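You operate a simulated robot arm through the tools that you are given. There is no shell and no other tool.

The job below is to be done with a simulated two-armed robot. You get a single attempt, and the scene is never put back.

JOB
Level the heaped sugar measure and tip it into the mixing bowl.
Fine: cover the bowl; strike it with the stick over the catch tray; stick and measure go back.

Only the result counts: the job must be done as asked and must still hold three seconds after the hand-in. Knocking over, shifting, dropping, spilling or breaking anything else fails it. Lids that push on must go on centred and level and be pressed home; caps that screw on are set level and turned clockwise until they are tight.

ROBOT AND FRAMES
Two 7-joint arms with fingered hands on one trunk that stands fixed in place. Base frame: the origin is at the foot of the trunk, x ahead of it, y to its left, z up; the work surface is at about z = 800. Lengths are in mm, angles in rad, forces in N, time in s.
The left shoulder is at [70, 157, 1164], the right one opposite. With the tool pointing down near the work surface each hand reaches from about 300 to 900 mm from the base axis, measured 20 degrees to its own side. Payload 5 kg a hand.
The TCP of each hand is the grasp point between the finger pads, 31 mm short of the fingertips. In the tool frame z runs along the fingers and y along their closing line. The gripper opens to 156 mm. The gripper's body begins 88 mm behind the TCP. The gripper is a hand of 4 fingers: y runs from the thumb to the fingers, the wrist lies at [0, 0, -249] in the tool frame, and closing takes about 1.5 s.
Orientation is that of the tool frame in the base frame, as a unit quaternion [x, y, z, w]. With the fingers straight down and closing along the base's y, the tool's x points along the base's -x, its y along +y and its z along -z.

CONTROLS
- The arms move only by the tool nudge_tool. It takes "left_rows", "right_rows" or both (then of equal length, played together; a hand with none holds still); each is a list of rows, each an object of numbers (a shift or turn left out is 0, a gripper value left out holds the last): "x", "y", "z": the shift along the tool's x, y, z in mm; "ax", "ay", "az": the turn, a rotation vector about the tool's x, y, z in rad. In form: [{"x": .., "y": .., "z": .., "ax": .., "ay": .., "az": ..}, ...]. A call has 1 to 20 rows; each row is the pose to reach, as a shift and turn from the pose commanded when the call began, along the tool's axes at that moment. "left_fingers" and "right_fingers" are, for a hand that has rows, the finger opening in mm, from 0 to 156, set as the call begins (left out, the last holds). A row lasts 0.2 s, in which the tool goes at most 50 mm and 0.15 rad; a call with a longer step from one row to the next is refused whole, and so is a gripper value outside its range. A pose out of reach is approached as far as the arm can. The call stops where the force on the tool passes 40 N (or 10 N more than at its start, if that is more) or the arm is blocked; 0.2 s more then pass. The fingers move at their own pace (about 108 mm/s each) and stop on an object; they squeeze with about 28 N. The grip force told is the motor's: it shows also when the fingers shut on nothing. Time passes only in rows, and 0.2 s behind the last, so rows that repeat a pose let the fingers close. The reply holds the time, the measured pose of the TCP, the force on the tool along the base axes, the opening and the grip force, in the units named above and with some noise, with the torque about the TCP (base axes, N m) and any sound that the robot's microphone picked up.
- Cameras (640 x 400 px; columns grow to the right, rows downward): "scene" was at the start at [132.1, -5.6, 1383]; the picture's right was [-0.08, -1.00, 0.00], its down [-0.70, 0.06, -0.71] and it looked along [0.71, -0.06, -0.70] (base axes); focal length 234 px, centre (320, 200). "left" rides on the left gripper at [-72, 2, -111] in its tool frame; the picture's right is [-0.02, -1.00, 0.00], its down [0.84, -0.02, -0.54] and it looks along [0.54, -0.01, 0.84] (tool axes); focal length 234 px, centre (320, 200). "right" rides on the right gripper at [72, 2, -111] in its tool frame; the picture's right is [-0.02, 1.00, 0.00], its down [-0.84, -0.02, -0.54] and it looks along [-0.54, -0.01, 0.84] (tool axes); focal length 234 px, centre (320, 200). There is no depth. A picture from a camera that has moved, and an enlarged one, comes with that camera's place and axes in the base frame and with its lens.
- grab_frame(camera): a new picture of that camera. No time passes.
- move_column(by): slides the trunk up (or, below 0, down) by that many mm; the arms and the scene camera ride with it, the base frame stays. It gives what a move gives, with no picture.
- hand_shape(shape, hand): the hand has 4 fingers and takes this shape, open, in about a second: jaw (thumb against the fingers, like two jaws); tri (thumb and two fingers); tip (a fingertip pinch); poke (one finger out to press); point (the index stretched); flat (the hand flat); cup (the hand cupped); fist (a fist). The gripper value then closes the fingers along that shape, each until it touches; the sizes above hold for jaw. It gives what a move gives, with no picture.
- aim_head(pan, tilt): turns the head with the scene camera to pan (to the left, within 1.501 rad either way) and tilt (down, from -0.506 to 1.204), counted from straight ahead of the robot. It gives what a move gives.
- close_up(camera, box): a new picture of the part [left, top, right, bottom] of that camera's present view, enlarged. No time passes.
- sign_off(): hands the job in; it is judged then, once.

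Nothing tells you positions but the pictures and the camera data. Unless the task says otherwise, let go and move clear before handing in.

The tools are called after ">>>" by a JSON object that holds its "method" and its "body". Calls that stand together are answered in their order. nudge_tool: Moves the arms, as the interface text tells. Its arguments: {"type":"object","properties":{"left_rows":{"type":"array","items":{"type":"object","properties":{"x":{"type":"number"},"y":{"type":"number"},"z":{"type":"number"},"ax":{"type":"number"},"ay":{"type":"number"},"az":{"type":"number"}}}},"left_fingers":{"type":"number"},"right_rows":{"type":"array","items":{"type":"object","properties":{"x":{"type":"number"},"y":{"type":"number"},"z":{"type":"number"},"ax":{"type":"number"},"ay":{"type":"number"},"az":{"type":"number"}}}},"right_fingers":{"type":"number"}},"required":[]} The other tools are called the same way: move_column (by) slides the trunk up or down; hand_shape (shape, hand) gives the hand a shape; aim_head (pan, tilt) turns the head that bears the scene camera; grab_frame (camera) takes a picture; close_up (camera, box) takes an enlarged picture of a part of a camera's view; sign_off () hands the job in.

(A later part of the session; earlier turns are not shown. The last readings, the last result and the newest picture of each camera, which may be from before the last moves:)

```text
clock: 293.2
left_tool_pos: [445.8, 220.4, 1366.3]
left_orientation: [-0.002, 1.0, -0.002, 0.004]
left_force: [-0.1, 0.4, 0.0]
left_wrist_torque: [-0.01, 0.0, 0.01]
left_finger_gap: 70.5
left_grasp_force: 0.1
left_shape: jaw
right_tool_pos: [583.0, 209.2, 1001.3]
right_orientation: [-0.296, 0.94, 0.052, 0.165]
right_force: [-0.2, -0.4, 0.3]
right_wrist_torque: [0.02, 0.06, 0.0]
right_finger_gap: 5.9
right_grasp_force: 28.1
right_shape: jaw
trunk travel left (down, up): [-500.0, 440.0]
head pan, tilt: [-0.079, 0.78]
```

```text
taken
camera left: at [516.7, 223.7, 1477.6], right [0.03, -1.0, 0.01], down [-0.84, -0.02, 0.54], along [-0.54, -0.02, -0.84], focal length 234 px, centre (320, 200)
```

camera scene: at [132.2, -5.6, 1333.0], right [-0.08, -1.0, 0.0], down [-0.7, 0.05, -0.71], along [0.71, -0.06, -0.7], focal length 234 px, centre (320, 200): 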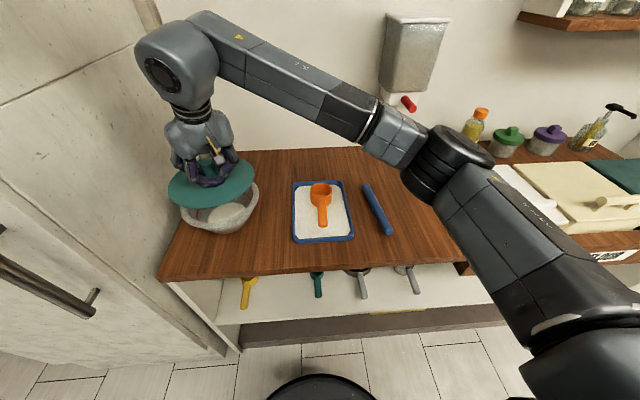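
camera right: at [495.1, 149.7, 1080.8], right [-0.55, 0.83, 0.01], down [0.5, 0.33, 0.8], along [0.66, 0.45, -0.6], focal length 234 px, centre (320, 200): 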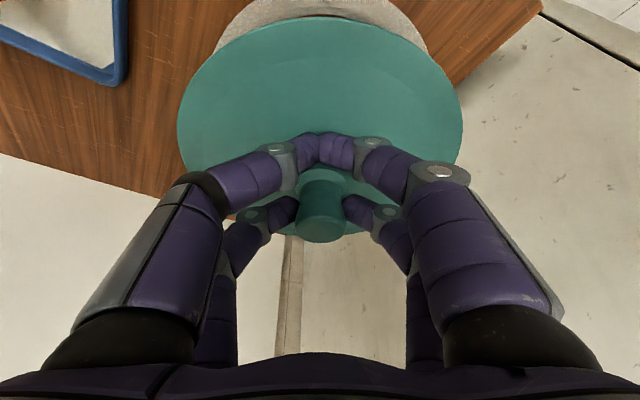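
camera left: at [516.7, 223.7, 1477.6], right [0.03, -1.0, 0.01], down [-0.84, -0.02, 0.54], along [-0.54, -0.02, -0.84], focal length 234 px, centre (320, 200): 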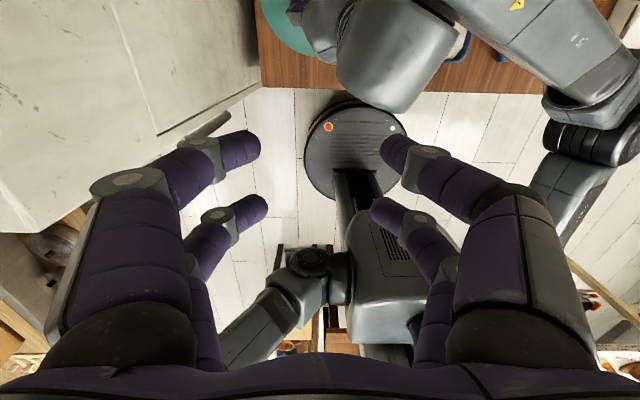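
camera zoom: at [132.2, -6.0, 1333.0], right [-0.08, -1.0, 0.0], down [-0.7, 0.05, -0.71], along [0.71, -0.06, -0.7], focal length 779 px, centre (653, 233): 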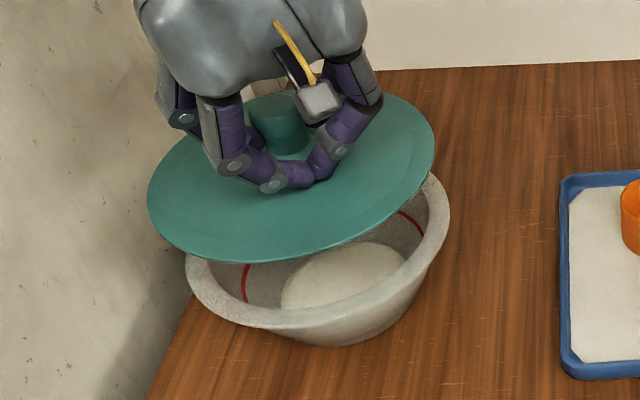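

Laterally it looks centred. I'll lower the lid to just above the rim, where any offset shows clearly.

>>> {"method": "nudge_tool", "body": {"right_rows": [{"x": 1.4, "z": 3.8}, {"x": 3.4, "z": 9.4}, {"x": 6.2, "z": 16.9}, {"x": 8.9, "z": 24.4}, {"x": 11.3, "z": 31}, {"x": 13, "z": 35.7}, {"x": 13.7, "z": 37.6}, {"x": 13.7, "z": 37.6}, {"x": 13.7, "z": 37.6}, {"x": 13.7, "z": 37.6}]}}

>>> {"method": "close_up", "body": {"camera": "scene", "box": [150, 140, 290, 260]}}

>>> {"method": "grab_frame", "body": {"camera": "right"}}

```text
clock: 295.4
left_tool_pos: [445.7, 221.3, 1366.2]
left_orientation: [-0.001, 1.0, -0.003, 0.004]
left_force: [-1.2, -0.6, 0.3]
left_wrist_torque: [0.05, -0.02, 0.0]
left_finger_gap: 70.6
left_grasp_force: 0.0
left_shape: jaw
right_tool_pos: [581.9, 208.2, 961.8]
right_orientation: [-0.296, 0.939, 0.053, 0.165]
right_force: [-0.5, 0.0, -1.2]
right_wrist_torque: [-0.03, 0.01, -0.02]
right_finger_gap: 6.4
right_grasp_force: 27.9
right_shape: jaw
trunk travel left (down, up): [-500.0, 440.0]
head pan, tilt: [-0.079, 0.78]
```

```text
3.33 times, centred on (220, 200) of scene
camera zoom: at [132.2, -5.9, 1333.0], right [-0.08, -1.0, 0.0], down [-0.7, 0.05, -0.71], along [0.71, -0.06, -0.7], focal length 779 px, centre (653, 200)
```

zoom: 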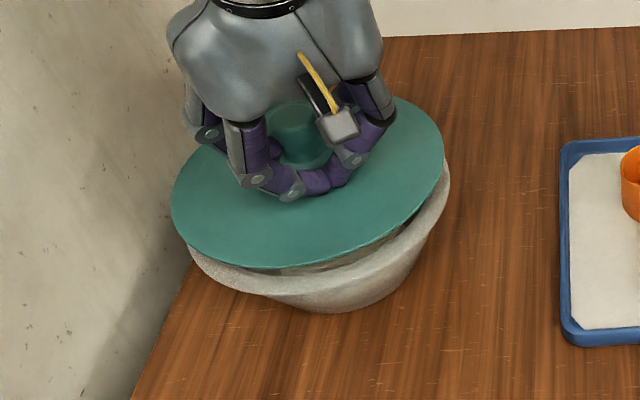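

```text
taken
camera right: at [495.0, 149.9, 1041.0], right [-0.55, 0.83, 0.01], down [0.5, 0.33, 0.8], along [0.66, 0.45, -0.6], focal length 234 px, centre (320, 200)
```

right: 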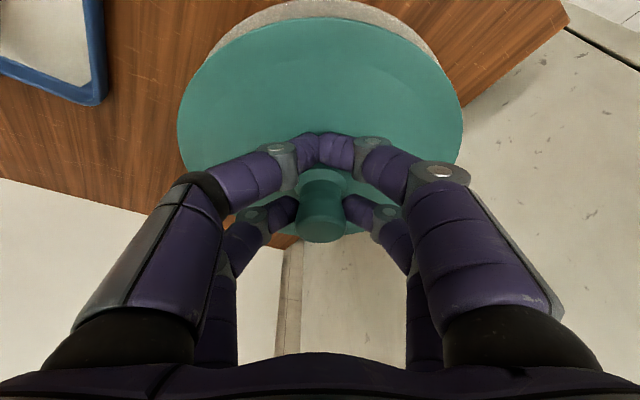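

>>> {"method": "close_up", "body": {"camera": "right", "box": [160, 0, 480, 130]}}

>>> {"method": "close_up", "body": {"camera": "scene", "box": [170, 180, 270, 260]}}

```text
2.00 times, centred on (320, 65) of right
camera zoom: at [495.0, 149.9, 1041.0], right [-0.55, 0.83, 0.01], down [0.5, 0.33, 0.8], along [0.66, 0.45, -0.6], focal length 468 px, centre (320, 470)
```

zoom: 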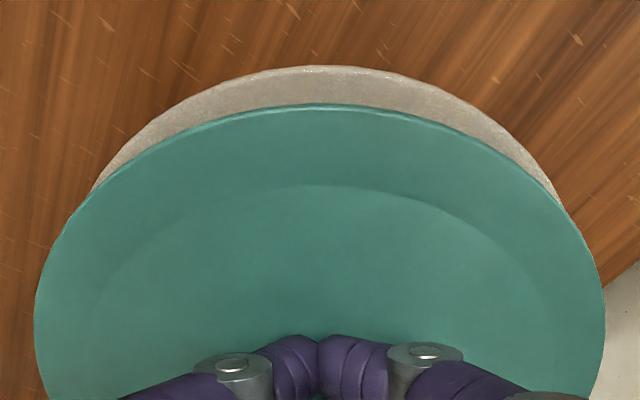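

```text
5.00 times, centred on (220, 220) of scene
camera zoom: at [132.2, -5.9, 1333.0], right [-0.08, -1.0, 0.0], down [-0.7, 0.05, -0.71], along [0.71, -0.06, -0.7], focal length 1168 px, centre (820, 100)
```

zoom: 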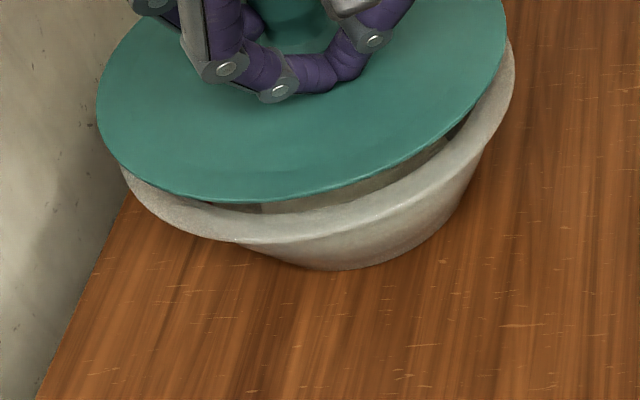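

The views agree to a few millimetres: the lid should come about 3.5 mm back along the hand's direction and 1 mm left. I'll shift it and lower most of the gap.

>>> {"method": "nudge_tool", "body": {"right_rows": [{"x": 1.7, "y": 0.5, "z": -0.6}, {"x": 3.3, "y": 1, "z": -1.2}, {"x": 4, "y": 1, "z": 0.7}, {"x": 4.8, "y": 1, "z": 2.9}, {"x": 5.6, "y": 1, "z": 5.2}, {"x": 6.4, "y": 1, "z": 7.3}, {"x": 6.7, "y": 1, "z": 8.2}, {"x": 6.7, "y": 1, "z": 8.2}, {"x": 6.7, "y": 1, "z": 8.2}, {"x": 6.7, "y": 1, "z": 8.2}]}}

>>> {"method": "close_up", "body": {"camera": "right", "box": [160, 0, 480, 130]}}

>>> {"method": "close_up", "body": {"camera": "scene", "box": [170, 180, 270, 260]}}

```text
clock: 297.6
left_tool_pos: [444.4, 220.8, 1366.5]
left_orientation: [-0.001, 1.0, -0.002, 0.004]
left_force: [-0.5, 0.0, 0.3]
left_wrist_torque: [-0.02, 0.01, -0.03]
left_finger_gap: 70.8
left_grasp_force: 0.0
left_shape: jaw
right_tool_pos: [579.1, 208.7, 951.9]
right_orientation: [-0.296, 0.939, 0.052, 0.165]
right_force: [0.0, -0.3, -0.2]
right_wrist_torque: [0.01, 0.02, -0.02]
right_finger_gap: 6.0
right_grasp_force: 27.7
right_shape: jaw
trunk travel left (down, up): [-500.0, 440.0]
head pan, tilt: [-0.079, 0.78]
```

```text
2.00 times, centred on (320, 65) of right
camera zoom: at [491.7, 148.6, 1030.8], right [-0.55, 0.83, 0.01], down [0.5, 0.33, 0.8], along [0.66, 0.45, -0.6], focal length 468 px, centre (320, 470)
```

zoom: 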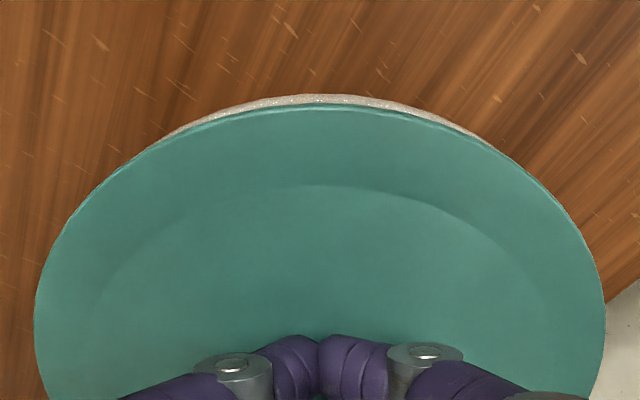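

```text
5.00 times, centred on (220, 220) of scene
camera zoom: at [132.2, -6.0, 1333.0], right [-0.08, -1.0, 0.0], down [-0.7, 0.05, -0.71], along [0.71, -0.06, -0.7], focal length 1168 px, centre (820, 100)
```

zoom: 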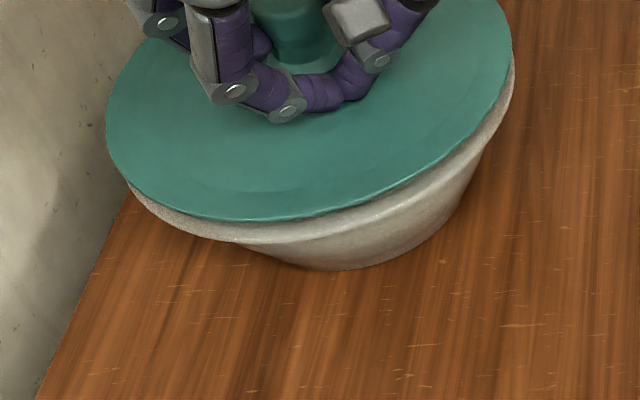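

The lid and rim outlines now match within about a millimetre. I'll lower gently until it seats.

>>> {"method": "nudge_tool", "body": {"right_rows": [{"x": 0.3, "z": 0.9}, {"x": 0.7, "z": 1.9}, {"x": 1, "z": 2.8}, {"x": 1, "z": 2.8}, {"x": 1, "z": 2.8}]}}

>>> {"method": "nudge_tool", "body": {"right_rows": [{"x": 0.3, "z": 0.9}, {"x": 0.5, "z": 1.4}, {"x": 0.5, "z": 1.4}, {"x": 0.5, "z": 1.4}]}}

>>> {"method": "nudge_tool", "body": {"right_rows": [{"x": 0.3, "z": 0.9}, {"x": 0.5, "z": 1.4}, {"x": 0.5, "z": 1.4}, {"x": 0.5, "z": 1.4}]}}

```text
clock: 298.8
left_tool_pos: [445.0, 221.3, 1367.7]
left_orientation: [-0.001, 1.0, -0.003, 0.004]
left_force: [-0.5, -0.1, -0.2]
left_wrist_torque: [0.03, 0.03, -0.01]
left_finger_gap: 70.4
left_grasp_force: 0.1
left_shape: jaw
right_tool_pos: [577.7, 208.2, 947.8]
right_orientation: [-0.297, 0.939, 0.053, 0.166]
right_force: [-1.0, -1.0, -1.6]
right_wrist_torque: [-0.01, 0.02, 0.0]
right_finger_gap: 6.0
right_grasp_force: 28.1
right_shape: jaw
trunk travel left (down, up): [-500.0, 440.0]
head pan, tilt: [-0.079, 0.78]
```

```text
clock: 299.8
left_tool_pos: [445.7, 221.0, 1367.4]
left_orientation: [-0.002, 1.0, -0.003, 0.003]
left_force: [-0.3, 0.2, 0.1]
left_wrist_torque: [0.0, -0.01, -0.03]
left_finger_gap: 70.6
left_grasp_force: 0.1
left_shape: jaw
right_tool_pos: [579.3, 208.3, 947.2]
right_orientation: [-0.296, 0.939, 0.052, 0.166]
right_force: [0.0, -1.0, -0.5]
right_wrist_torque: [0.01, 0.02, 0.03]
right_finger_gap: 5.8
right_grasp_force: 28.2
right_shape: jaw
trunk travel left (down, up): [-500.0, 440.0]
head pan, tilt: [-0.079, 0.78]
```

```text
clock: 300.8
left_tool_pos: [444.8, 221.0, 1366.0]
left_orientation: [-0.001, 1.0, -0.003, 0.003]
left_force: [-0.2, 0.7, 1.0]
left_wrist_torque: [-0.01, 0.02, 0.01]
left_finger_gap: 70.7
left_grasp_force: 0.0
left_shape: jaw
right_tool_pos: [579.0, 207.9, 943.9]
right_orientation: [-0.296, 0.939, 0.052, 0.165]
right_force: [-0.4, -0.3, -1.1]
right_wrist_torque: [0.0, 0.02, 0.0]
right_finger_gap: 6.4
right_grasp_force: 28.2
right_shape: jaw
trunk travel left (down, up): [-500.0, 440.0]
head pan, tilt: [-0.079, 0.78]
```

>>> {"method": "nudge_tool", "body": {"right_rows": [{"x": 0.3, "z": 0.9}, {"x": 0.5, "z": 1.4}, {"x": 0.5, "z": 1.4}, {"x": 0.5, "z": 1.4}]}}

>>> {"method": "nudge_tool", "body": {"right_rows": [{"x": 0.3, "z": 0.9}, {"x": 0.5, "z": 1.4}, {"x": 0.5, "z": 1.4}, {"x": 0.5, "z": 1.4}]}}

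>>> {"method": "close_up", "body": {"camera": "scene", "box": [170, 180, 270, 260]}}

>>> {"method": "close_up", "body": {"camera": "right", "box": [160, 0, 480, 130]}}

```text
clock: 301.8
left_tool_pos: [445.0, 221.4, 1366.3]
left_orientation: [-0.001, 1.0, -0.002, 0.004]
left_force: [0.5, 0.0, -0.1]
left_wrist_torque: [-0.01, 0.0, 0.01]
left_finger_gap: 70.4
left_grasp_force: 0.0
left_shape: jaw
right_tool_pos: [578.0, 209.1, 943.8]
right_orientation: [-0.296, 0.939, 0.053, 0.165]
right_force: [0.0, -0.4, -0.1]
right_wrist_torque: [-0.02, 0.0, 0.02]
right_finger_gap: 6.1
right_grasp_force: 28.3
right_shape: jaw
trunk travel left (down, up): [-500.0, 440.0]
head pan, tilt: [-0.079, 0.78]
```

```text
clock: 302.8
left_tool_pos: [444.7, 221.4, 1366.5]
left_orientation: [-0.001, 1.0, -0.003, 0.004]
left_force: [0.0, -0.8, -1.2]
left_wrist_torque: [0.03, 0.03, 0.01]
left_finger_gap: 70.4
left_grasp_force: 0.1
left_shape: jaw
right_tool_pos: [578.8, 209.0, 941.1]
right_orientation: [-0.296, 0.939, 0.053, 0.166]
right_force: [1.0, -0.5, -0.7]
right_wrist_torque: [-0.03, 0.03, 0.0]
right_finger_gap: 5.8
right_grasp_force: 28.3
right_shape: jaw
trunk travel left (down, up): [-500.0, 440.0]
head pan, tilt: [-0.079, 0.78]
```

```text
5.00 times, centred on (220, 220) of scene
camera zoom: at [132.2, -6.0, 1333.0], right [-0.08, -1.0, 0.0], down [-0.7, 0.05, -0.71], along [0.71, -0.06, -0.7], focal length 1168 px, centre (820, 100)
```

zoom: 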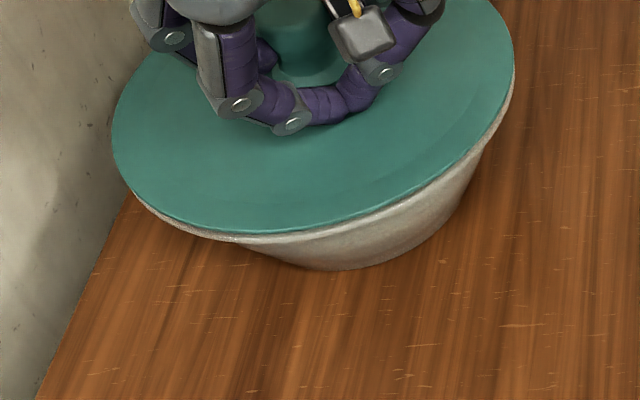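

```text
2.00 times, centred on (320, 65) of right
camera zoom: at [491.9, 149.1, 1021.9], right [-0.55, 0.83, 0.01], down [0.5, 0.33, 0.8], along [0.66, 0.45, -0.6], focal length 468 px, centre (320, 470)
```

zoom: 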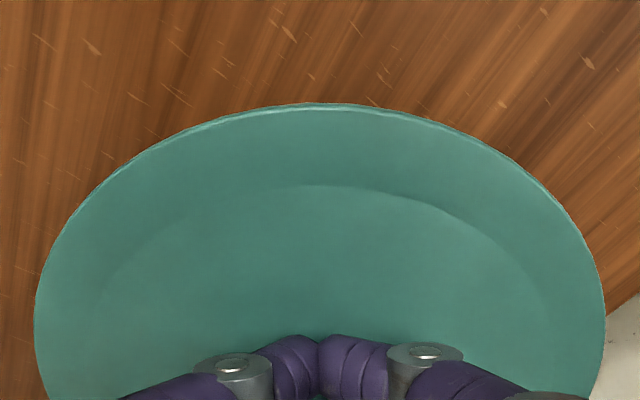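

>>> {"method": "nudge_tool", "body": {"right_rows": [{"x": 0.3, "z": 0.9}, {"x": 0.5, "z": 1.4}, {"x": 0.5, "z": 1.4}, {"x": 0.5, "z": 1.4}]}}

>>> {"method": "nudge_tool", "body": {"right_rows": [{"x": 0.3, "z": 0.9}, {"x": 0.5, "z": 1.4}, {"x": 0.5, "z": 1.4}, {"x": 0.5, "z": 1.4}]}}

>>> {"method": "nudge_tool", "body": {"right_rows": [{"x": 0.3, "z": 0.9}, {"x": 0.5, "z": 1.4}, {"x": 0.5, "z": 1.4}, {"x": 0.5, "z": 1.4}]}}

```text
clock: 303.8
left_tool_pos: [444.7, 220.8, 1367.6]
left_orientation: [-0.001, 1.0, -0.003, 0.003]
left_force: [0.5, 0.1, -0.2]
left_wrist_torque: [0.0, 0.01, -0.01]
left_finger_gap: 70.2
left_grasp_force: 0.0
left_shape: jaw
right_tool_pos: [579.3, 207.3, 941.1]
right_orientation: [-0.297, 0.939, 0.053, 0.166]
right_force: [-0.2, -0.2, -0.5]
right_wrist_torque: [-0.01, 0.03, -0.02]
right_finger_gap: 6.1
right_grasp_force: 28.2
right_shape: jaw
trunk travel left (down, up): [-500.0, 440.0]
head pan, tilt: [-0.079, 0.78]
```

```text
clock: 304.8
left_tool_pos: [445.3, 221.2, 1366.8]
left_orientation: [-0.001, 1.0, -0.003, 0.004]
left_force: [0.6, 0.1, 0.2]
left_wrist_torque: [0.0, 0.04, 0.01]
left_finger_gap: 70.7
left_grasp_force: 0.0
left_shape: jaw
right_tool_pos: [578.8, 208.5, 938.8]
right_orientation: [-0.296, 0.939, 0.053, 0.165]
right_force: [0.0, 0.6, -0.5]
right_wrist_torque: [-0.03, 0.01, 0.02]
right_finger_gap: 6.3
right_grasp_force: 28.0
right_shape: jaw
trunk travel left (down, up): [-500.0, 440.0]
head pan, tilt: [-0.079, 0.78]
```

```text
clock: 305.8
left_tool_pos: [444.9, 221.1, 1367.2]
left_orientation: [-0.001, 1.0, -0.004, 0.003]
left_force: [0.3, 0.4, -0.2]
left_wrist_torque: [0.01, 0.01, 0.0]
left_finger_gap: 70.6
left_grasp_force: 0.0
left_shape: jaw
right_tool_pos: [579.7, 207.7, 937.8]
right_orientation: [-0.297, 0.939, 0.052, 0.165]
right_force: [-0.5, 0.4, -1.1]
right_wrist_torque: [-0.03, 0.03, -0.02]
right_finger_gap: 5.8
right_grasp_force: 28.0
right_shape: jaw
trunk travel left (down, up): [-500.0, 440.0]
head pan, tilt: [-0.079, 0.78]
```

>>> {"method": "nudge_tool", "body": {"right_rows": [{"x": 0.3, "z": 0.9}, {"x": 0.5, "z": 1.4}, {"x": 0.5, "z": 1.4}, {"x": 0.5, "z": 1.4}]}}

>>> {"method": "nudge_tool", "body": {"right_rows": [{"x": 0.3, "z": 0.9}, {"x": 0.5, "z": 1.4}, {"x": 0.5, "z": 1.4}, {"x": 0.5, "z": 1.4}]}}

>>> {"method": "close_up", "body": {"camera": "scene", "box": [170, 180, 270, 260]}}

```text
clock: 306.8
left_tool_pos: [444.4, 220.0, 1366.3]
left_orientation: [-0.001, 1.0, -0.003, 0.004]
left_force: [-0.2, -0.8, 0.3]
left_wrist_torque: [0.03, -0.04, 0.0]
left_finger_gap: 70.6
left_grasp_force: 0.1
left_shape: jaw
right_tool_pos: [579.3, 209.9, 936.2]
right_orientation: [-0.296, 0.939, 0.052, 0.165]
right_force: [-0.2, -1.2, -1.7]
right_wrist_torque: [-0.03, 0.01, -0.03]
right_finger_gap: 6.1
right_grasp_force: 27.8
right_shape: jaw
trunk travel left (down, up): [-500.0, 440.0]
head pan, tilt: [-0.079, 0.78]
```

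```text
clock: 307.8
left_tool_pos: [444.0, 220.5, 1366.5]
left_orientation: [0.0, 1.0, -0.003, 0.004]
left_force: [0.3, -0.4, 1.0]
left_wrist_torque: [0.0, -0.01, -0.01]
left_finger_gap: 70.3
left_grasp_force: 0.0
left_shape: jaw
right_tool_pos: [578.0, 208.0, 936.7]
right_orientation: [-0.296, 0.939, 0.052, 0.166]
right_force: [2.0, -0.1, 5.6]
right_wrist_torque: [-0.02, -0.05, -0.05]
right_finger_gap: 6.3
right_grasp_force: 27.8
right_shape: jaw
trunk travel left (down, up): [-500.0, 440.0]
head pan, tilt: [-0.079, 0.78]
```

```text
5.00 times, centred on (220, 220) of scene
camera zoom: at [131.6, -6.2, 1333.2], right [-0.08, -1.0, 0.0], down [-0.7, 0.06, -0.71], along [0.71, -0.06, -0.7], focal length 1168 px, centre (820, 100)
```

zoom: 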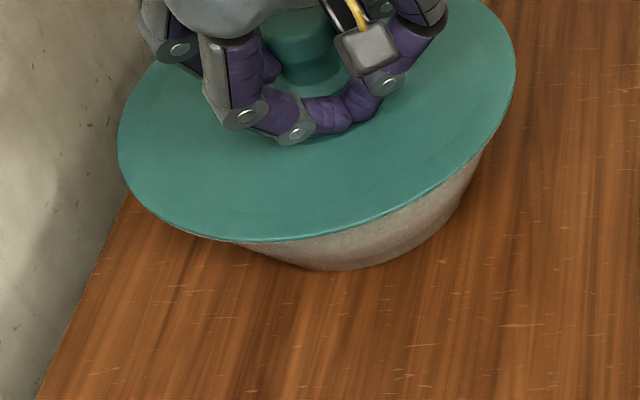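

The lid has met the rim (5.6 N) and covers it evenly. I'll press slightly to see whether it's solidly seated.

>>> {"method": "nudge_tool", "body": {"right_rows": [{"x": 0.3, "z": 0.9}, {"x": 0.5, "z": 1.4}, {"x": 0.5, "z": 1.4}, {"x": 0.5, "z": 1.4}]}}

>>> {"method": "close_up", "body": {"camera": "scene", "box": [170, 160, 270, 240]}}

>>> {"method": "grab_frame", "body": {"camera": "right"}}

```text
clock: 308.8
left_tool_pos: [443.5, 220.6, 1368.8]
left_orientation: [-0.001, 1.0, -0.003, 0.004]
left_force: [0.3, 0.3, 0.4]
left_wrist_torque: [0.0, -0.01, -0.01]
left_finger_gap: 70.5
left_grasp_force: 0.2
left_shape: jaw
right_tool_pos: [577.9, 207.9, 935.2]
right_orientation: [-0.296, 0.939, 0.053, 0.167]
right_force: [1.9, -0.1, 19.0]
right_wrist_torque: [-0.1, 0.01, 0.03]
right_finger_gap: 6.8
right_grasp_force: 28.1
right_shape: jaw
trunk travel left (down, up): [-500.0, 440.0]
head pan, tilt: [-0.079, 0.78]
```

```text
5.00 times, centred on (220, 200) of scene
camera zoom: at [130.5, -6.7, 1333.4], right [-0.08, -1.0, 0.0], down [-0.7, 0.06, -0.71], along [0.71, -0.06, -0.7], focal length 1168 px, centre (820, 200)
```

zoom: 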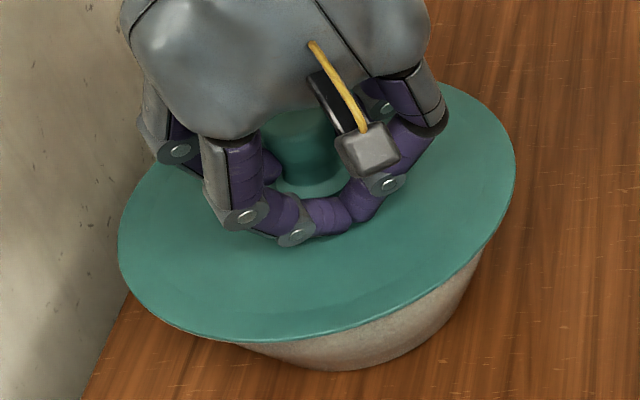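

```text
taken
camera right: at [490.8, 148.7, 1014.8], right [-0.55, 0.83, 0.01], down [0.5, 0.33, 0.8], along [0.66, 0.45, -0.6], focal length 234 px, centre (320, 200)
```

right: 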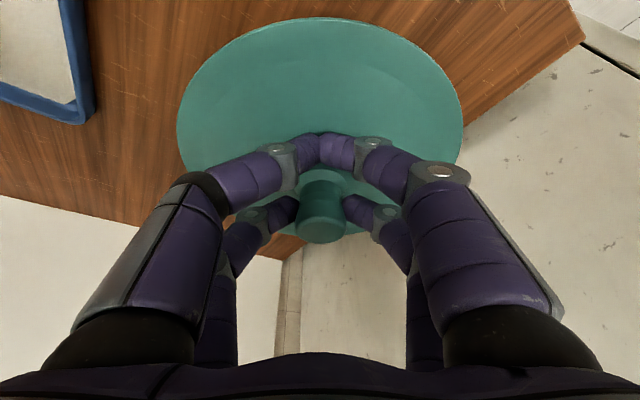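

It's solidly seated at 19 N. I'll ease off the pressure and release the knob.

>>> {"method": "nudge_tool", "body": {"right_rows": [{"x": -0.3, "z": -0.9}, {"x": -0.7, "z": -1.9}, {"x": -0.7, "z": -1.9}, {"x": -0.7, "z": -1.9}]}}

>>> {"method": "nudge_tool", "body": {"right_rows": [{"z": 0}, {"z": 0}, {"z": 0}, {"z": 0}, {"z": 0}, {"z": 0}], "right_fingers": 66}}

>>> {"method": "grab_frame", "body": {"camera": "right"}}

```text
clock: 309.8
left_tool_pos: [443.5, 220.6, 1367.8]
left_orientation: [-0.001, 1.0, -0.003, 0.004]
left_force: [-0.4, -0.1, 0.1]
left_wrist_torque: [-0.02, -0.01, 0.01]
left_finger_gap: 70.6
left_grasp_force: 0.1
left_shape: jaw
right_tool_pos: [577.7, 208.2, 936.2]
right_orientation: [-0.296, 0.939, 0.052, 0.166]
right_force: [0.8, 0.8, 10.6]
right_wrist_torque: [0.01, -0.1, -0.01]
right_finger_gap: 6.8
right_grasp_force: 28.2
right_shape: jaw
trunk travel left (down, up): [-500.0, 440.0]
head pan, tilt: [-0.079, 0.78]
```

```text
clock: 311.2
left_tool_pos: [444.5, 220.6, 1366.5]
left_orientation: [-0.001, 1.0, -0.003, 0.003]
left_force: [0.0, -0.2, 0.0]
left_wrist_torque: [0.0, 0.02, -0.01]
left_finger_gap: 70.6
left_grasp_force: 0.0
left_shape: jaw
right_tool_pos: [578.8, 208.8, 934.5]
right_orientation: [-0.295, 0.939, 0.052, 0.166]
right_force: [-0.6, -0.6, 0.3]
right_wrist_torque: [0.02, 0.03, -0.01]
right_finger_gap: 65.5
right_grasp_force: 0.2
right_shape: jaw
trunk travel left (down, up): [-500.0, 440.0]
head pan, tilt: [-0.079, 0.78]
```

```text
taken
camera right: at [491.6, 149.1, 1015.1], right [-0.55, 0.83, 0.01], down [0.5, 0.33, 0.8], along [0.66, 0.45, -0.6], focal length 234 px, centre (320, 200)
```

right: 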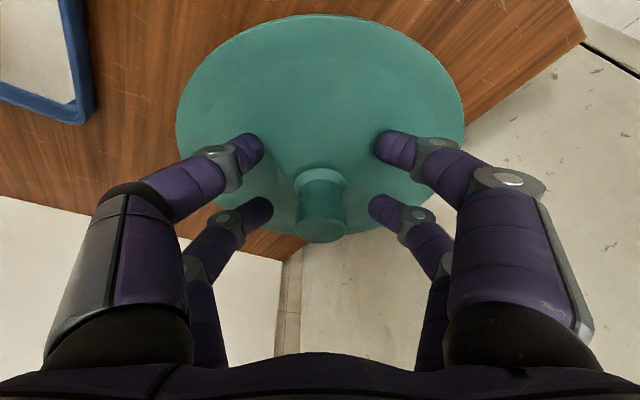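

Released and clear. I'll rise straight up and take a look at the covered bowl.

>>> {"method": "nudge_tool", "body": {"right_rows": [{"x": -1, "z": -2.8}, {"x": -3, "z": -8.5}, {"x": -6.5, "z": -18}, {"x": -11, "z": -30}, {"x": -17, "z": -46}, {"x": -24, "z": -65}, {"x": -31, "z": -84}, {"x": -38, "z": -103}, {"x": -41, "z": -113}, {"x": -41, "z": -113}]}}

>>> {"method": "nudge_tool", "body": {"right_rows": [{"x": -8, "y": -14, "z": 2, "ax": 0.0105, "az": 0.0287}, {"x": -20, "y": -38, "z": 5, "ax": 0.0261, "az": 0.0718}, {"x": -34, "y": -64, "z": 9, "ax": 0.0444, "az": 0.1219}, {"x": -48, "y": -90, "z": 13, "ax": 0.0627, "az": 0.1722}, {"x": -60, "y": -116, "z": 16, "ax": 0.0836, "az": 0.2296}, {"x": -70, "y": -142, "z": 19, "ax": 0.1045, "az": 0.287}, {"x": -78, "y": -166, "z": 21, "ax": 0.1254, "az": 0.3444}, {"x": -84, "y": -188, "z": 23, "ax": 0.1463, "az": 0.4018}, {"x": -88, "y": -204, "z": 24, "ax": 0.1672, "az": 0.4592}, {"x": -90, "y": -212, "z": 25, "ax": 0.1881, "az": 0.5166}, {"x": -90, "y": -215, "z": 25, "ax": 0.209, "az": 0.574}, {"x": -90, "y": -215, "z": 25, "ax": 0.209, "az": 0.574}]}}

>>> {"method": "grab_frame", "body": {"camera": "scene"}}

>>> {"method": "close_up", "body": {"camera": "scene", "box": [160, 140, 290, 250]}}

```text
clock: 313.4
left_tool_pos: [444.5, 221.0, 1365.7]
left_orientation: [-0.001, 1.0, -0.002, 0.004]
left_force: [-0.3, -0.5, 0.1]
left_wrist_torque: [-0.01, 0.0, 0.01]
left_finger_gap: 70.4
left_grasp_force: 0.0
left_shape: jaw
right_tool_pos: [578.4, 208.9, 1054.7]
right_orientation: [-0.296, 0.939, 0.052, 0.165]
right_force: [-0.2, 0.1, 0.2]
right_wrist_torque: [0.02, 0.03, 0.03]
right_finger_gap: 65.3
right_grasp_force: 0.1
right_shape: jaw
trunk travel left (down, up): [-500.0, 440.0]
head pan, tilt: [-0.079, 0.78]
```

```text
clock: 316.0
left_tool_pos: [444.3, 220.9, 1366.6]
left_orientation: [-0.001, 1.0, -0.003, 0.003]
left_force: [0.0, 0.0, 0.3]
left_wrist_torque: [-0.03, 0.01, -0.02]
left_finger_gap: 70.5
left_grasp_force: 0.1
left_shape: jaw
right_tool_pos: [779.1, 84.8, 1062.8]
right_orientation: [0.001, 0.985, 0.0, 0.174]
right_force: [-0.1, 0.2, 0.2]
right_wrist_torque: [0.03, 0.02, 0.01]
right_finger_gap: 65.6
right_grasp_force: 0.1
right_shape: jaw
trunk travel left (down, up): [-500.0, 440.0]
head pan, tilt: [-0.079, 0.78]
```

```text
taken
camera scene: at [132.1, -6.2, 1333.0], right [-0.08, -1.0, 0.0], down [-0.7, 0.06, -0.71], along [0.71, -0.06, -0.7], focal length 234 px, centre (320, 200)
```

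scene: 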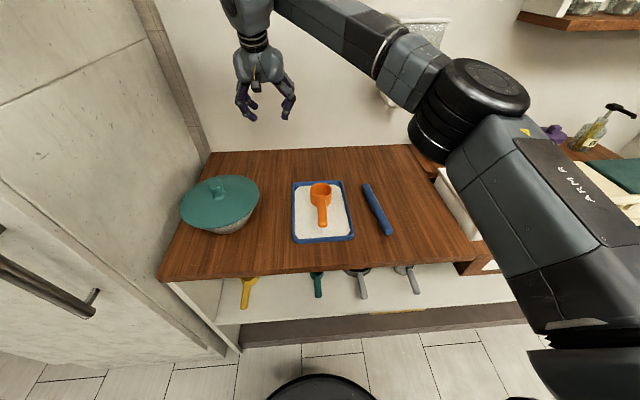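

```text
3.64 times, centred on (225, 195) of scene
camera zoom: at [132.1, -6.2, 1333.0], right [-0.08, -1.0, 0.0], down [-0.7, 0.06, -0.71], along [0.71, -0.06, -0.7], focal length 850 px, centre (666, 218)
```

zoom: 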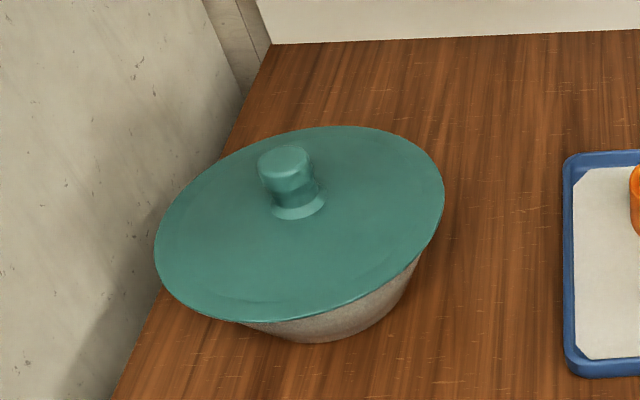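

The lid sits centred and level, with its outline exactly over the old rim outline. The last job is to bring the tray, with the measure on it, back by about (-8, -10) mm. I'll move over the tray's right lip, where I can pinch it and slide it.

>>> {"method": "nudge_tool", "body": {"right_rows": [{"x": 6, "y": -6, "z": -0.3, "ay": 0.01}, {"x": 18, "y": -17, "z": -1, "ay": 0.03}, {"x": 36, "y": -35, "z": -2, "ay": 0.06}, {"x": 56, "y": -54, "z": -3, "ay": 0.09}, {"x": 78, "y": -75, "z": -4.4, "ay": 0.125}, {"x": 100, "y": -96, "z": -5.6, "ay": 0.16}, {"x": 122, "y": -117, "z": -6.9, "ay": 0.195}, {"x": 144, "y": -138, "z": -8.1, "ay": 0.23}, {"x": 166, "y": -159, "z": -9.4, "ay": 0.265}, {"x": 186, "y": -178, "z": -10.5, "ay": 0.3}, {"x": 202, "y": -194, "z": -11.4, "ay": 0.325}, {"x": 213, "y": -204, "z": -12, "ay": 0.345}, {"x": 218, "y": -209, "z": -12.3, "ay": 0.349}, {"x": 218, "y": -209, "z": -12.3, "ay": 0.349}, {"x": 218, "y": -209, "z": -12.3, "ay": 0.349}], "right_fingers": 40}}

>>> {"method": "grab_frame", "body": {"camera": "right"}}

>>> {"method": "close_up", "body": {"camera": "scene", "box": [270, 150, 430, 270]}}

```text
clock: 319.2
left_tool_pos: [444.3, 220.5, 1367.3]
left_orientation: [-0.001, 1.0, -0.003, 0.004]
left_force: [-0.6, 0.6, 1.1]
left_wrist_torque: [-0.01, 0.02, -0.01]
left_finger_gap: 70.5
left_grasp_force: 0.0
left_shape: jaw
right_tool_pos: [568.6, -123.2, 1000.3]
right_orientation: [0.0, 1.0, -0.001, 0.0]
right_force: [-0.5, 0.4, 0.3]
right_wrist_torque: [-0.01, -0.02, 0.0]
right_finger_gap: 40.2
right_grasp_force: 0.1
right_shape: jaw
trunk travel left (down, up): [-500.0, 440.0]
head pan, tilt: [-0.079, 0.78]
```

```text
taken
camera right: at [497.7, -121.6, 1110.8], right [0.02, 1.0, 0.0], down [0.84, -0.02, 0.54], along [0.54, -0.01, -0.84], focal length 234 px, centre (320, 200)
```

right: 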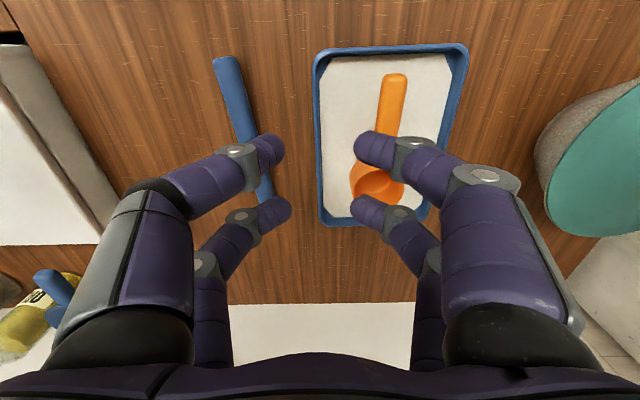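

```text
3.33 times, centred on (350, 210) of scene
camera zoom: at [132.1, -6.2, 1333.0], right [-0.08, -1.0, 0.0], down [-0.7, 0.06, -0.71], along [0.71, -0.06, -0.7], focal length 779 px, centre (220, 167)
```

zoom: 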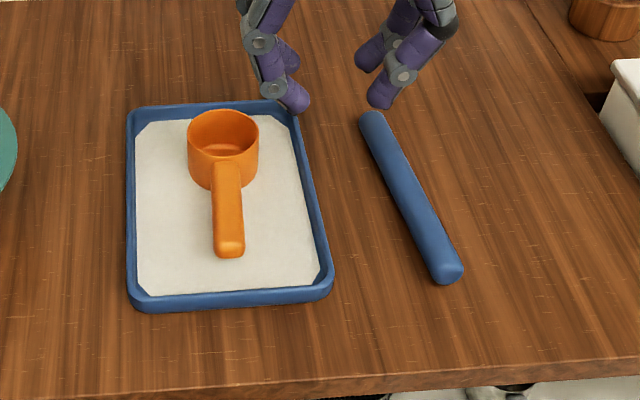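

>>> {"method": "close_up", "body": {"camera": "right", "box": [290, 30, 410, 150]}}

>>> {"method": "close_up", "body": {"camera": "right", "box": [300, 30, 480, 240]}}

```text
3.33 times, centred on (350, 90) of right
camera zoom: at [497.7, -121.6, 1110.8], right [0.02, 1.0, 0.0], down [0.84, -0.02, 0.54], along [0.54, -0.01, -0.84], focal length 781 px, centre (220, 567)
```

zoom: 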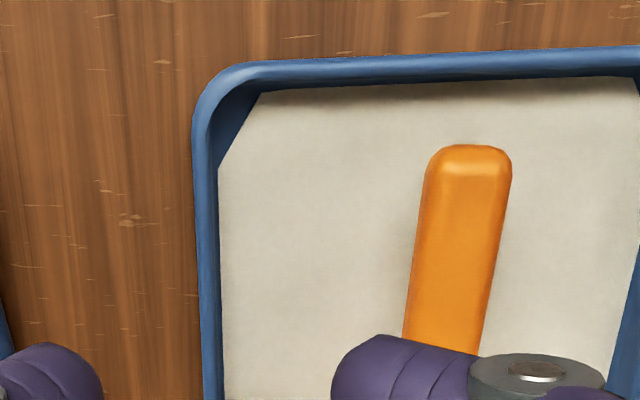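

```text
1.90 times, centred on (390, 135) of right
camera zoom: at [497.7, -121.6, 1110.8], right [0.02, 1.0, 0.0], down [0.84, -0.02, 0.54], along [0.54, -0.01, -0.84], focal length 446 px, centre (187, 324)
```

zoom: 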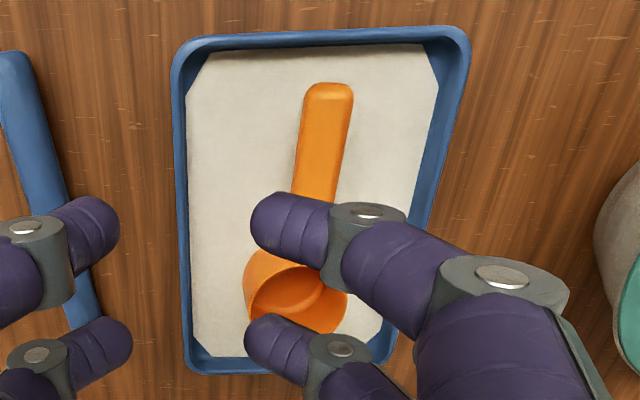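

The tray's right lip spans y = -131 to -124 at x = 570, and its top is near z 820. I'll lower with narrowed fingers straddling it, well clear of the cup and handle.

>>> {"method": "nudge_tool", "body": {"right_rows": [{"x": -0.5, "y": -1, "z": 8, "az": -0.005}, {"x": -1, "y": -2, "z": 22, "az": -0.01}, {"x": -1.4, "y": -3, "z": 40, "az": -0.015}, {"x": -1.4, "y": -4.2, "z": 58, "az": -0.02}, {"x": -1.4, "y": -4.2, "z": 76, "az": -0.025}, {"x": -1.4, "y": -4.2, "z": 94, "az": -0.025}, {"x": -1.4, "y": -4.2, "z": 110, "az": -0.025}, {"x": -1.4, "y": -4.2, "z": 122, "az": -0.025}, {"x": -1.4, "y": -4.2, "z": 126, "az": -0.025}, {"x": -1.4, "y": -4.2, "z": 126, "az": -0.025}, {"x": -1.4, "y": -4.2, "z": 126, "az": -0.025}], "right_fingers": 30}}

>>> {"method": "grab_frame", "body": {"camera": "right"}}

>>> {"method": "close_up", "body": {"camera": "scene", "box": [270, 150, 430, 270]}}

```text
clock: 321.6
left_tool_pos: [444.8, 220.4, 1366.6]
left_orientation: [-0.001, 1.0, -0.003, 0.004]
left_force: [-0.6, -0.1, 0.5]
left_wrist_torque: [-0.03, 0.01, 0.02]
left_finger_gap: 70.5
left_grasp_force: 0.0
left_shape: jaw
right_tool_pos: [571.0, -128.0, 873.6]
right_orientation: [-0.011, 1.0, 0.0, 0.001]
right_force: [-0.2, 0.4, 0.2]
right_wrist_torque: [-0.02, 0.01, 0.01]
right_finger_gap: 30.4
right_grasp_force: 0.1
right_shape: jaw
trunk travel left (down, up): [-500.0, 440.0]
head pan, tilt: [-0.079, 0.78]
```

```text
taken
camera right: at [499.1, -128.5, 984.9], right [0.0, 1.0, 0.0], down [0.84, 0.0, 0.54], along [0.54, 0.0, -0.84], focal length 234 px, centre (320, 200)
```

right: 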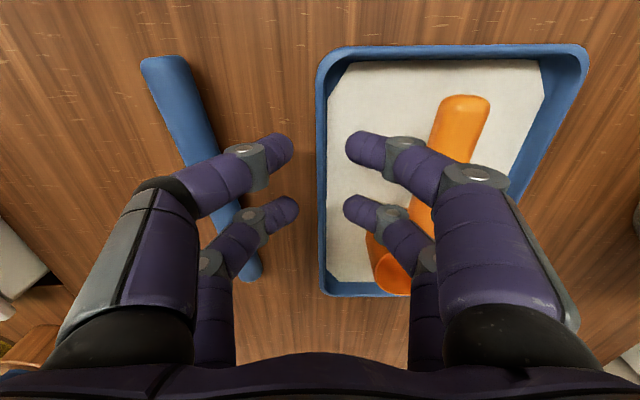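

```text
3.33 times, centred on (350, 210) of scene
camera zoom: at [132.1, -6.2, 1333.0], right [-0.08, -1.0, 0.0], down [-0.7, 0.06, -0.71], along [0.71, -0.06, -0.7], focal length 779 px, centre (220, 167)
```

zoom: 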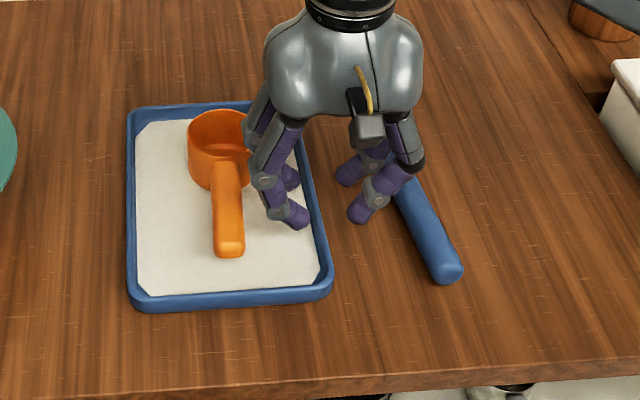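

>>> {"method": "nudge_tool", "body": {"right_rows": [{"z": 5}, {"z": 11}, {"z": 17}, {"z": 22}, {"z": 26}, {"z": 28}, {"z": 28}, {"z": 28}, {"z": 28}]}}

>>> {"method": "grab_frame", "body": {"camera": "right"}}

>>> {"method": "close_up", "body": {"camera": "scene", "box": [290, 160, 390, 250]}}

```text
clock: 323.6
left_tool_pos: [444.9, 221.1, 1366.8]
left_orientation: [-0.001, 1.0, -0.002, 0.004]
left_force: [0.6, -0.1, -0.4]
left_wrist_torque: [0.0, 0.01, -0.01]
left_finger_gap: 70.4
left_grasp_force: 0.0
left_shape: jaw
right_tool_pos: [570.5, -128.0, 846.4]
right_orientation: [-0.013, 1.0, 0.0, 0.0]
right_force: [0.1, -0.1, 0.4]
right_wrist_torque: [0.01, 0.0, 0.02]
right_finger_gap: 30.3
right_grasp_force: 0.0
right_shape: jaw
trunk travel left (down, up): [-500.0, 440.0]
head pan, tilt: [-0.079, 0.78]
```

```text
taken
camera right: at [499.3, -128.2, 957.1], right [0.0, 1.0, 0.0], down [0.84, 0.0, 0.54], along [0.54, 0.0, -0.84], focal length 234 px, centre (320, 200)
```

right: 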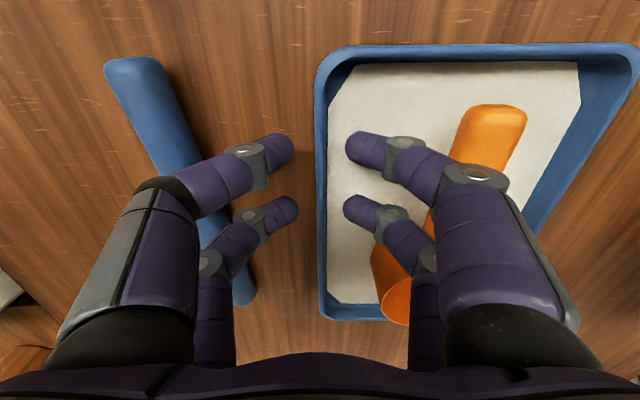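

```text
4.44 times, centred on (340, 205) of scene
camera zoom: at [132.1, -6.2, 1333.0], right [-0.08, -1.0, 0.0], down [-0.7, 0.06, -0.71], along [0.71, -0.06, -0.7], focal length 1039 px, centre (231, 178)
```

zoom: 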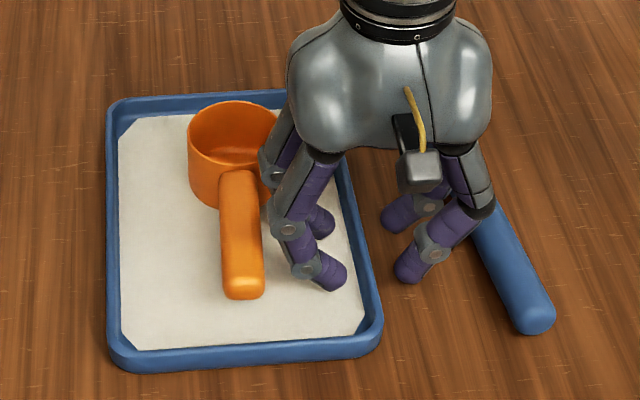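

The fingers flank the lip with no contact. I'll close to pinch it.

>>> {"method": "nudge_tool", "body": {"right_rows": [{"z": 0}, {"z": 0}, {"z": 0}, {"z": 0}, {"z": 0}, {"z": 0}, {"z": 0}], "right_fingers": 2}}

>>> {"method": "grab_frame", "body": {"camera": "right"}}

>>> {"method": "close_up", "body": {"camera": "scene", "box": [270, 150, 430, 270]}}

```text
clock: 325.2
left_tool_pos: [444.5, 220.8, 1366.2]
left_orientation: [-0.001, 1.0, -0.002, 0.003]
left_force: [0.1, -0.3, 0.9]
left_wrist_torque: [0.01, 0.0, 0.02]
left_finger_gap: 70.4
left_grasp_force: 0.0
left_shape: jaw
right_tool_pos: [571.0, -128.4, 847.3]
right_orientation: [-0.012, 1.0, 0.0, 0.0]
right_force: [1.6, 0.0, 5.6]
right_wrist_torque: [0.01, -0.01, 0.03]
right_finger_gap: 0.1
right_grasp_force: 28.3
right_shape: jaw
trunk travel left (down, up): [-500.0, 440.0]
head pan, tilt: [-0.079, 0.78]
```

```text
taken
camera right: at [499.1, -128.2, 957.5], right [0.0, 1.0, 0.0], down [0.84, 0.0, 0.54], along [0.54, 0.0, -0.84], focal length 234 px, centre (320, 200)
```

right: 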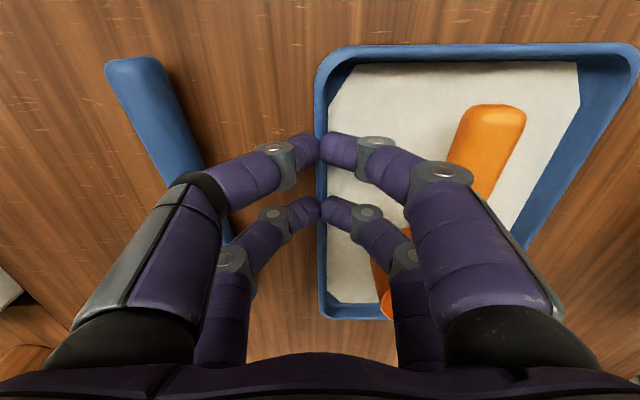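

```text
3.33 times, centred on (350, 210) of scene
camera zoom: at [131.7, -6.1, 1333.1], right [-0.08, -1.0, 0.0], down [-0.7, 0.06, -0.71], along [0.71, -0.06, -0.7], focal length 779 px, centre (220, 167)
```

zoom: 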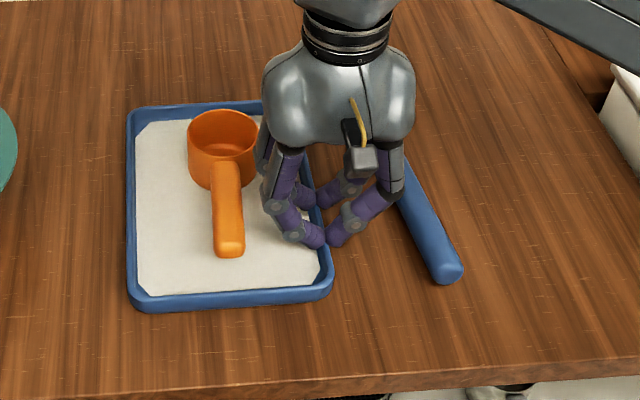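

>>> {"method": "nudge_tool", "body": {"right_rows": [{"z": -1}, {"x": 0.8, "y": -0.9, "z": -1}, {"x": 1.6, "y": -1.8, "z": -1}, {"x": 2.4, "y": -2.7, "z": -1}, {"x": 3.2, "y": -3.6, "z": -1}, {"x": 4, "y": -4.5, "z": -1}, {"x": 4.8, "y": -5.3, "z": -1}, {"x": 4.8, "y": -5.3, "z": -1}, {"x": 4.8, "y": -5.3, "z": -1}]}}

>>> {"method": "close_up", "body": {"camera": "scene", "box": [270, 150, 430, 270]}}

>>> {"method": "grab_frame", "body": {"camera": "right"}}

```text
clock: 327.2
left_tool_pos: [443.1, 222.2, 1367.1]
left_orientation: [-0.001, 1.0, -0.003, 0.004]
left_force: [0.2, -0.6, -1.2]
left_wrist_torque: [0.0, 0.03, 0.01]
left_finger_gap: 70.4
left_grasp_force: 0.1
left_shape: jaw
right_tool_pos: [565.1, -131.8, 849.6]
right_orientation: [-0.012, 1.0, 0.0, 0.001]
right_force: [9.4, 7.0, 30.9]
right_wrist_torque: [0.18, -0.32, -0.08]
right_finger_gap: 0.0
right_grasp_force: 28.4
right_shape: jaw
trunk travel left (down, up): [-500.0, 440.0]
head pan, tilt: [-0.079, 0.78]
```

```text
3.33 times, centred on (350, 210) of scene
camera zoom: at [130.2, -4.5, 1333.4], right [-0.08, -1.0, 0.0], down [-0.7, 0.05, -0.71], along [0.71, -0.06, -0.7], focal length 779 px, centre (220, 167)
```

zoom: 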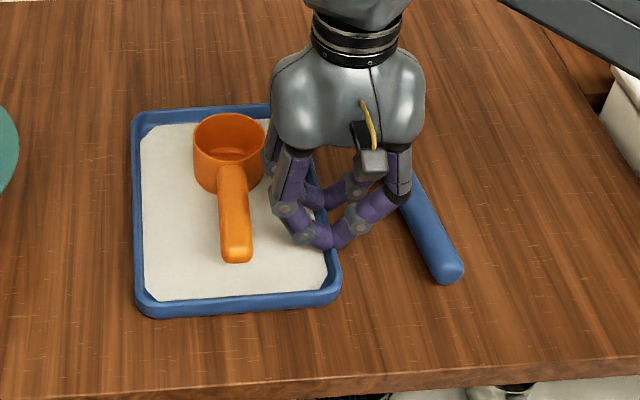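

```text
taken
camera right: at [493.3, -132.4, 960.0], right [0.0, 1.0, 0.0], down [0.84, 0.0, 0.55], along [0.55, 0.0, -0.84], focal length 234 px, centre (320, 200)
```

right: 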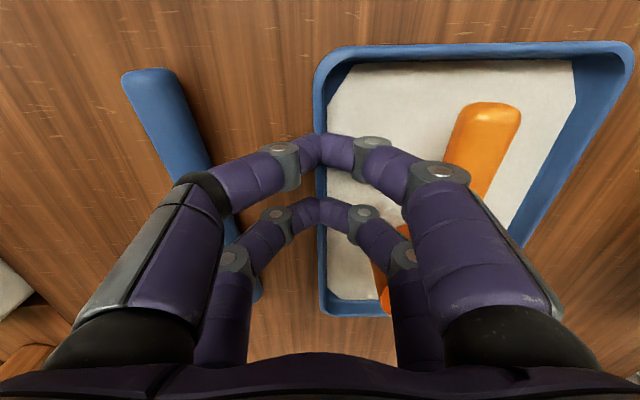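

The closed fingers are riding on the lip rather than pinching it (31 N down), but the tray is following in the right direction. I'll ease the pressure slightly and continue the rest of the way.

>>> {"method": "nudge_tool", "body": {"right_rows": [{"z": -1}, {"z": -1.5}, {"z": -1.5}, {"x": 0.7, "y": -0.8, "z": -1.5}, {"x": 1.5, "y": -1.6, "z": -1.5}, {"x": 2.2, "y": -2.4, "z": -1.5}, {"x": 3, "y": -3.2, "z": -1.5}, {"x": 3, "y": -3.2, "z": -1.5}, {"x": 3, "y": -3.2, "z": -1.5}]}}

>>> {"method": "close_up", "body": {"camera": "scene", "box": [270, 150, 430, 270]}}

```text
clock: 329.2
left_tool_pos: [443.5, 222.3, 1366.5]
left_orientation: [-0.001, 1.0, -0.004, 0.005]
left_force: [0.0, 0.3, 0.1]
left_wrist_torque: [0.0, 0.01, -0.01]
left_finger_gap: 70.6
left_grasp_force: 0.1
left_shape: jaw
right_tool_pos: [562.4, -136.7, 850.2]
right_orientation: [-0.014, 1.0, -0.001, -0.001]
right_force: [3.3, 8.6, 19.0]
right_wrist_torque: [0.33, -0.29, 0.03]
right_finger_gap: 0.1
right_grasp_force: 28.1
right_shape: jaw
trunk travel left (down, up): [-500.0, 440.0]
head pan, tilt: [-0.079, 0.78]
```

```text
3.33 times, centred on (350, 210) of scene
camera zoom: at [130.6, -4.4, 1333.2], right [-0.08, -1.0, 0.0], down [-0.7, 0.05, -0.71], along [0.71, -0.06, -0.7], focal length 779 px, centre (220, 167)
```

zoom: 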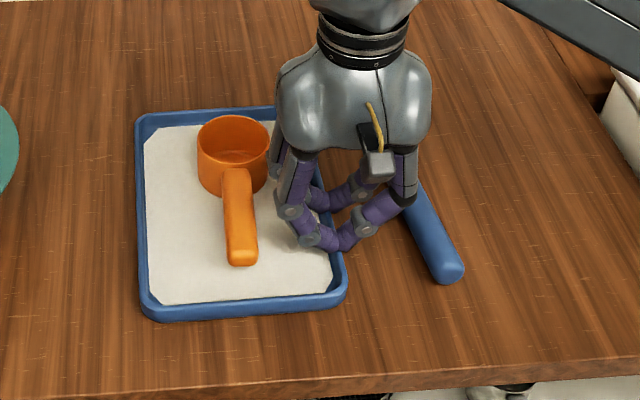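

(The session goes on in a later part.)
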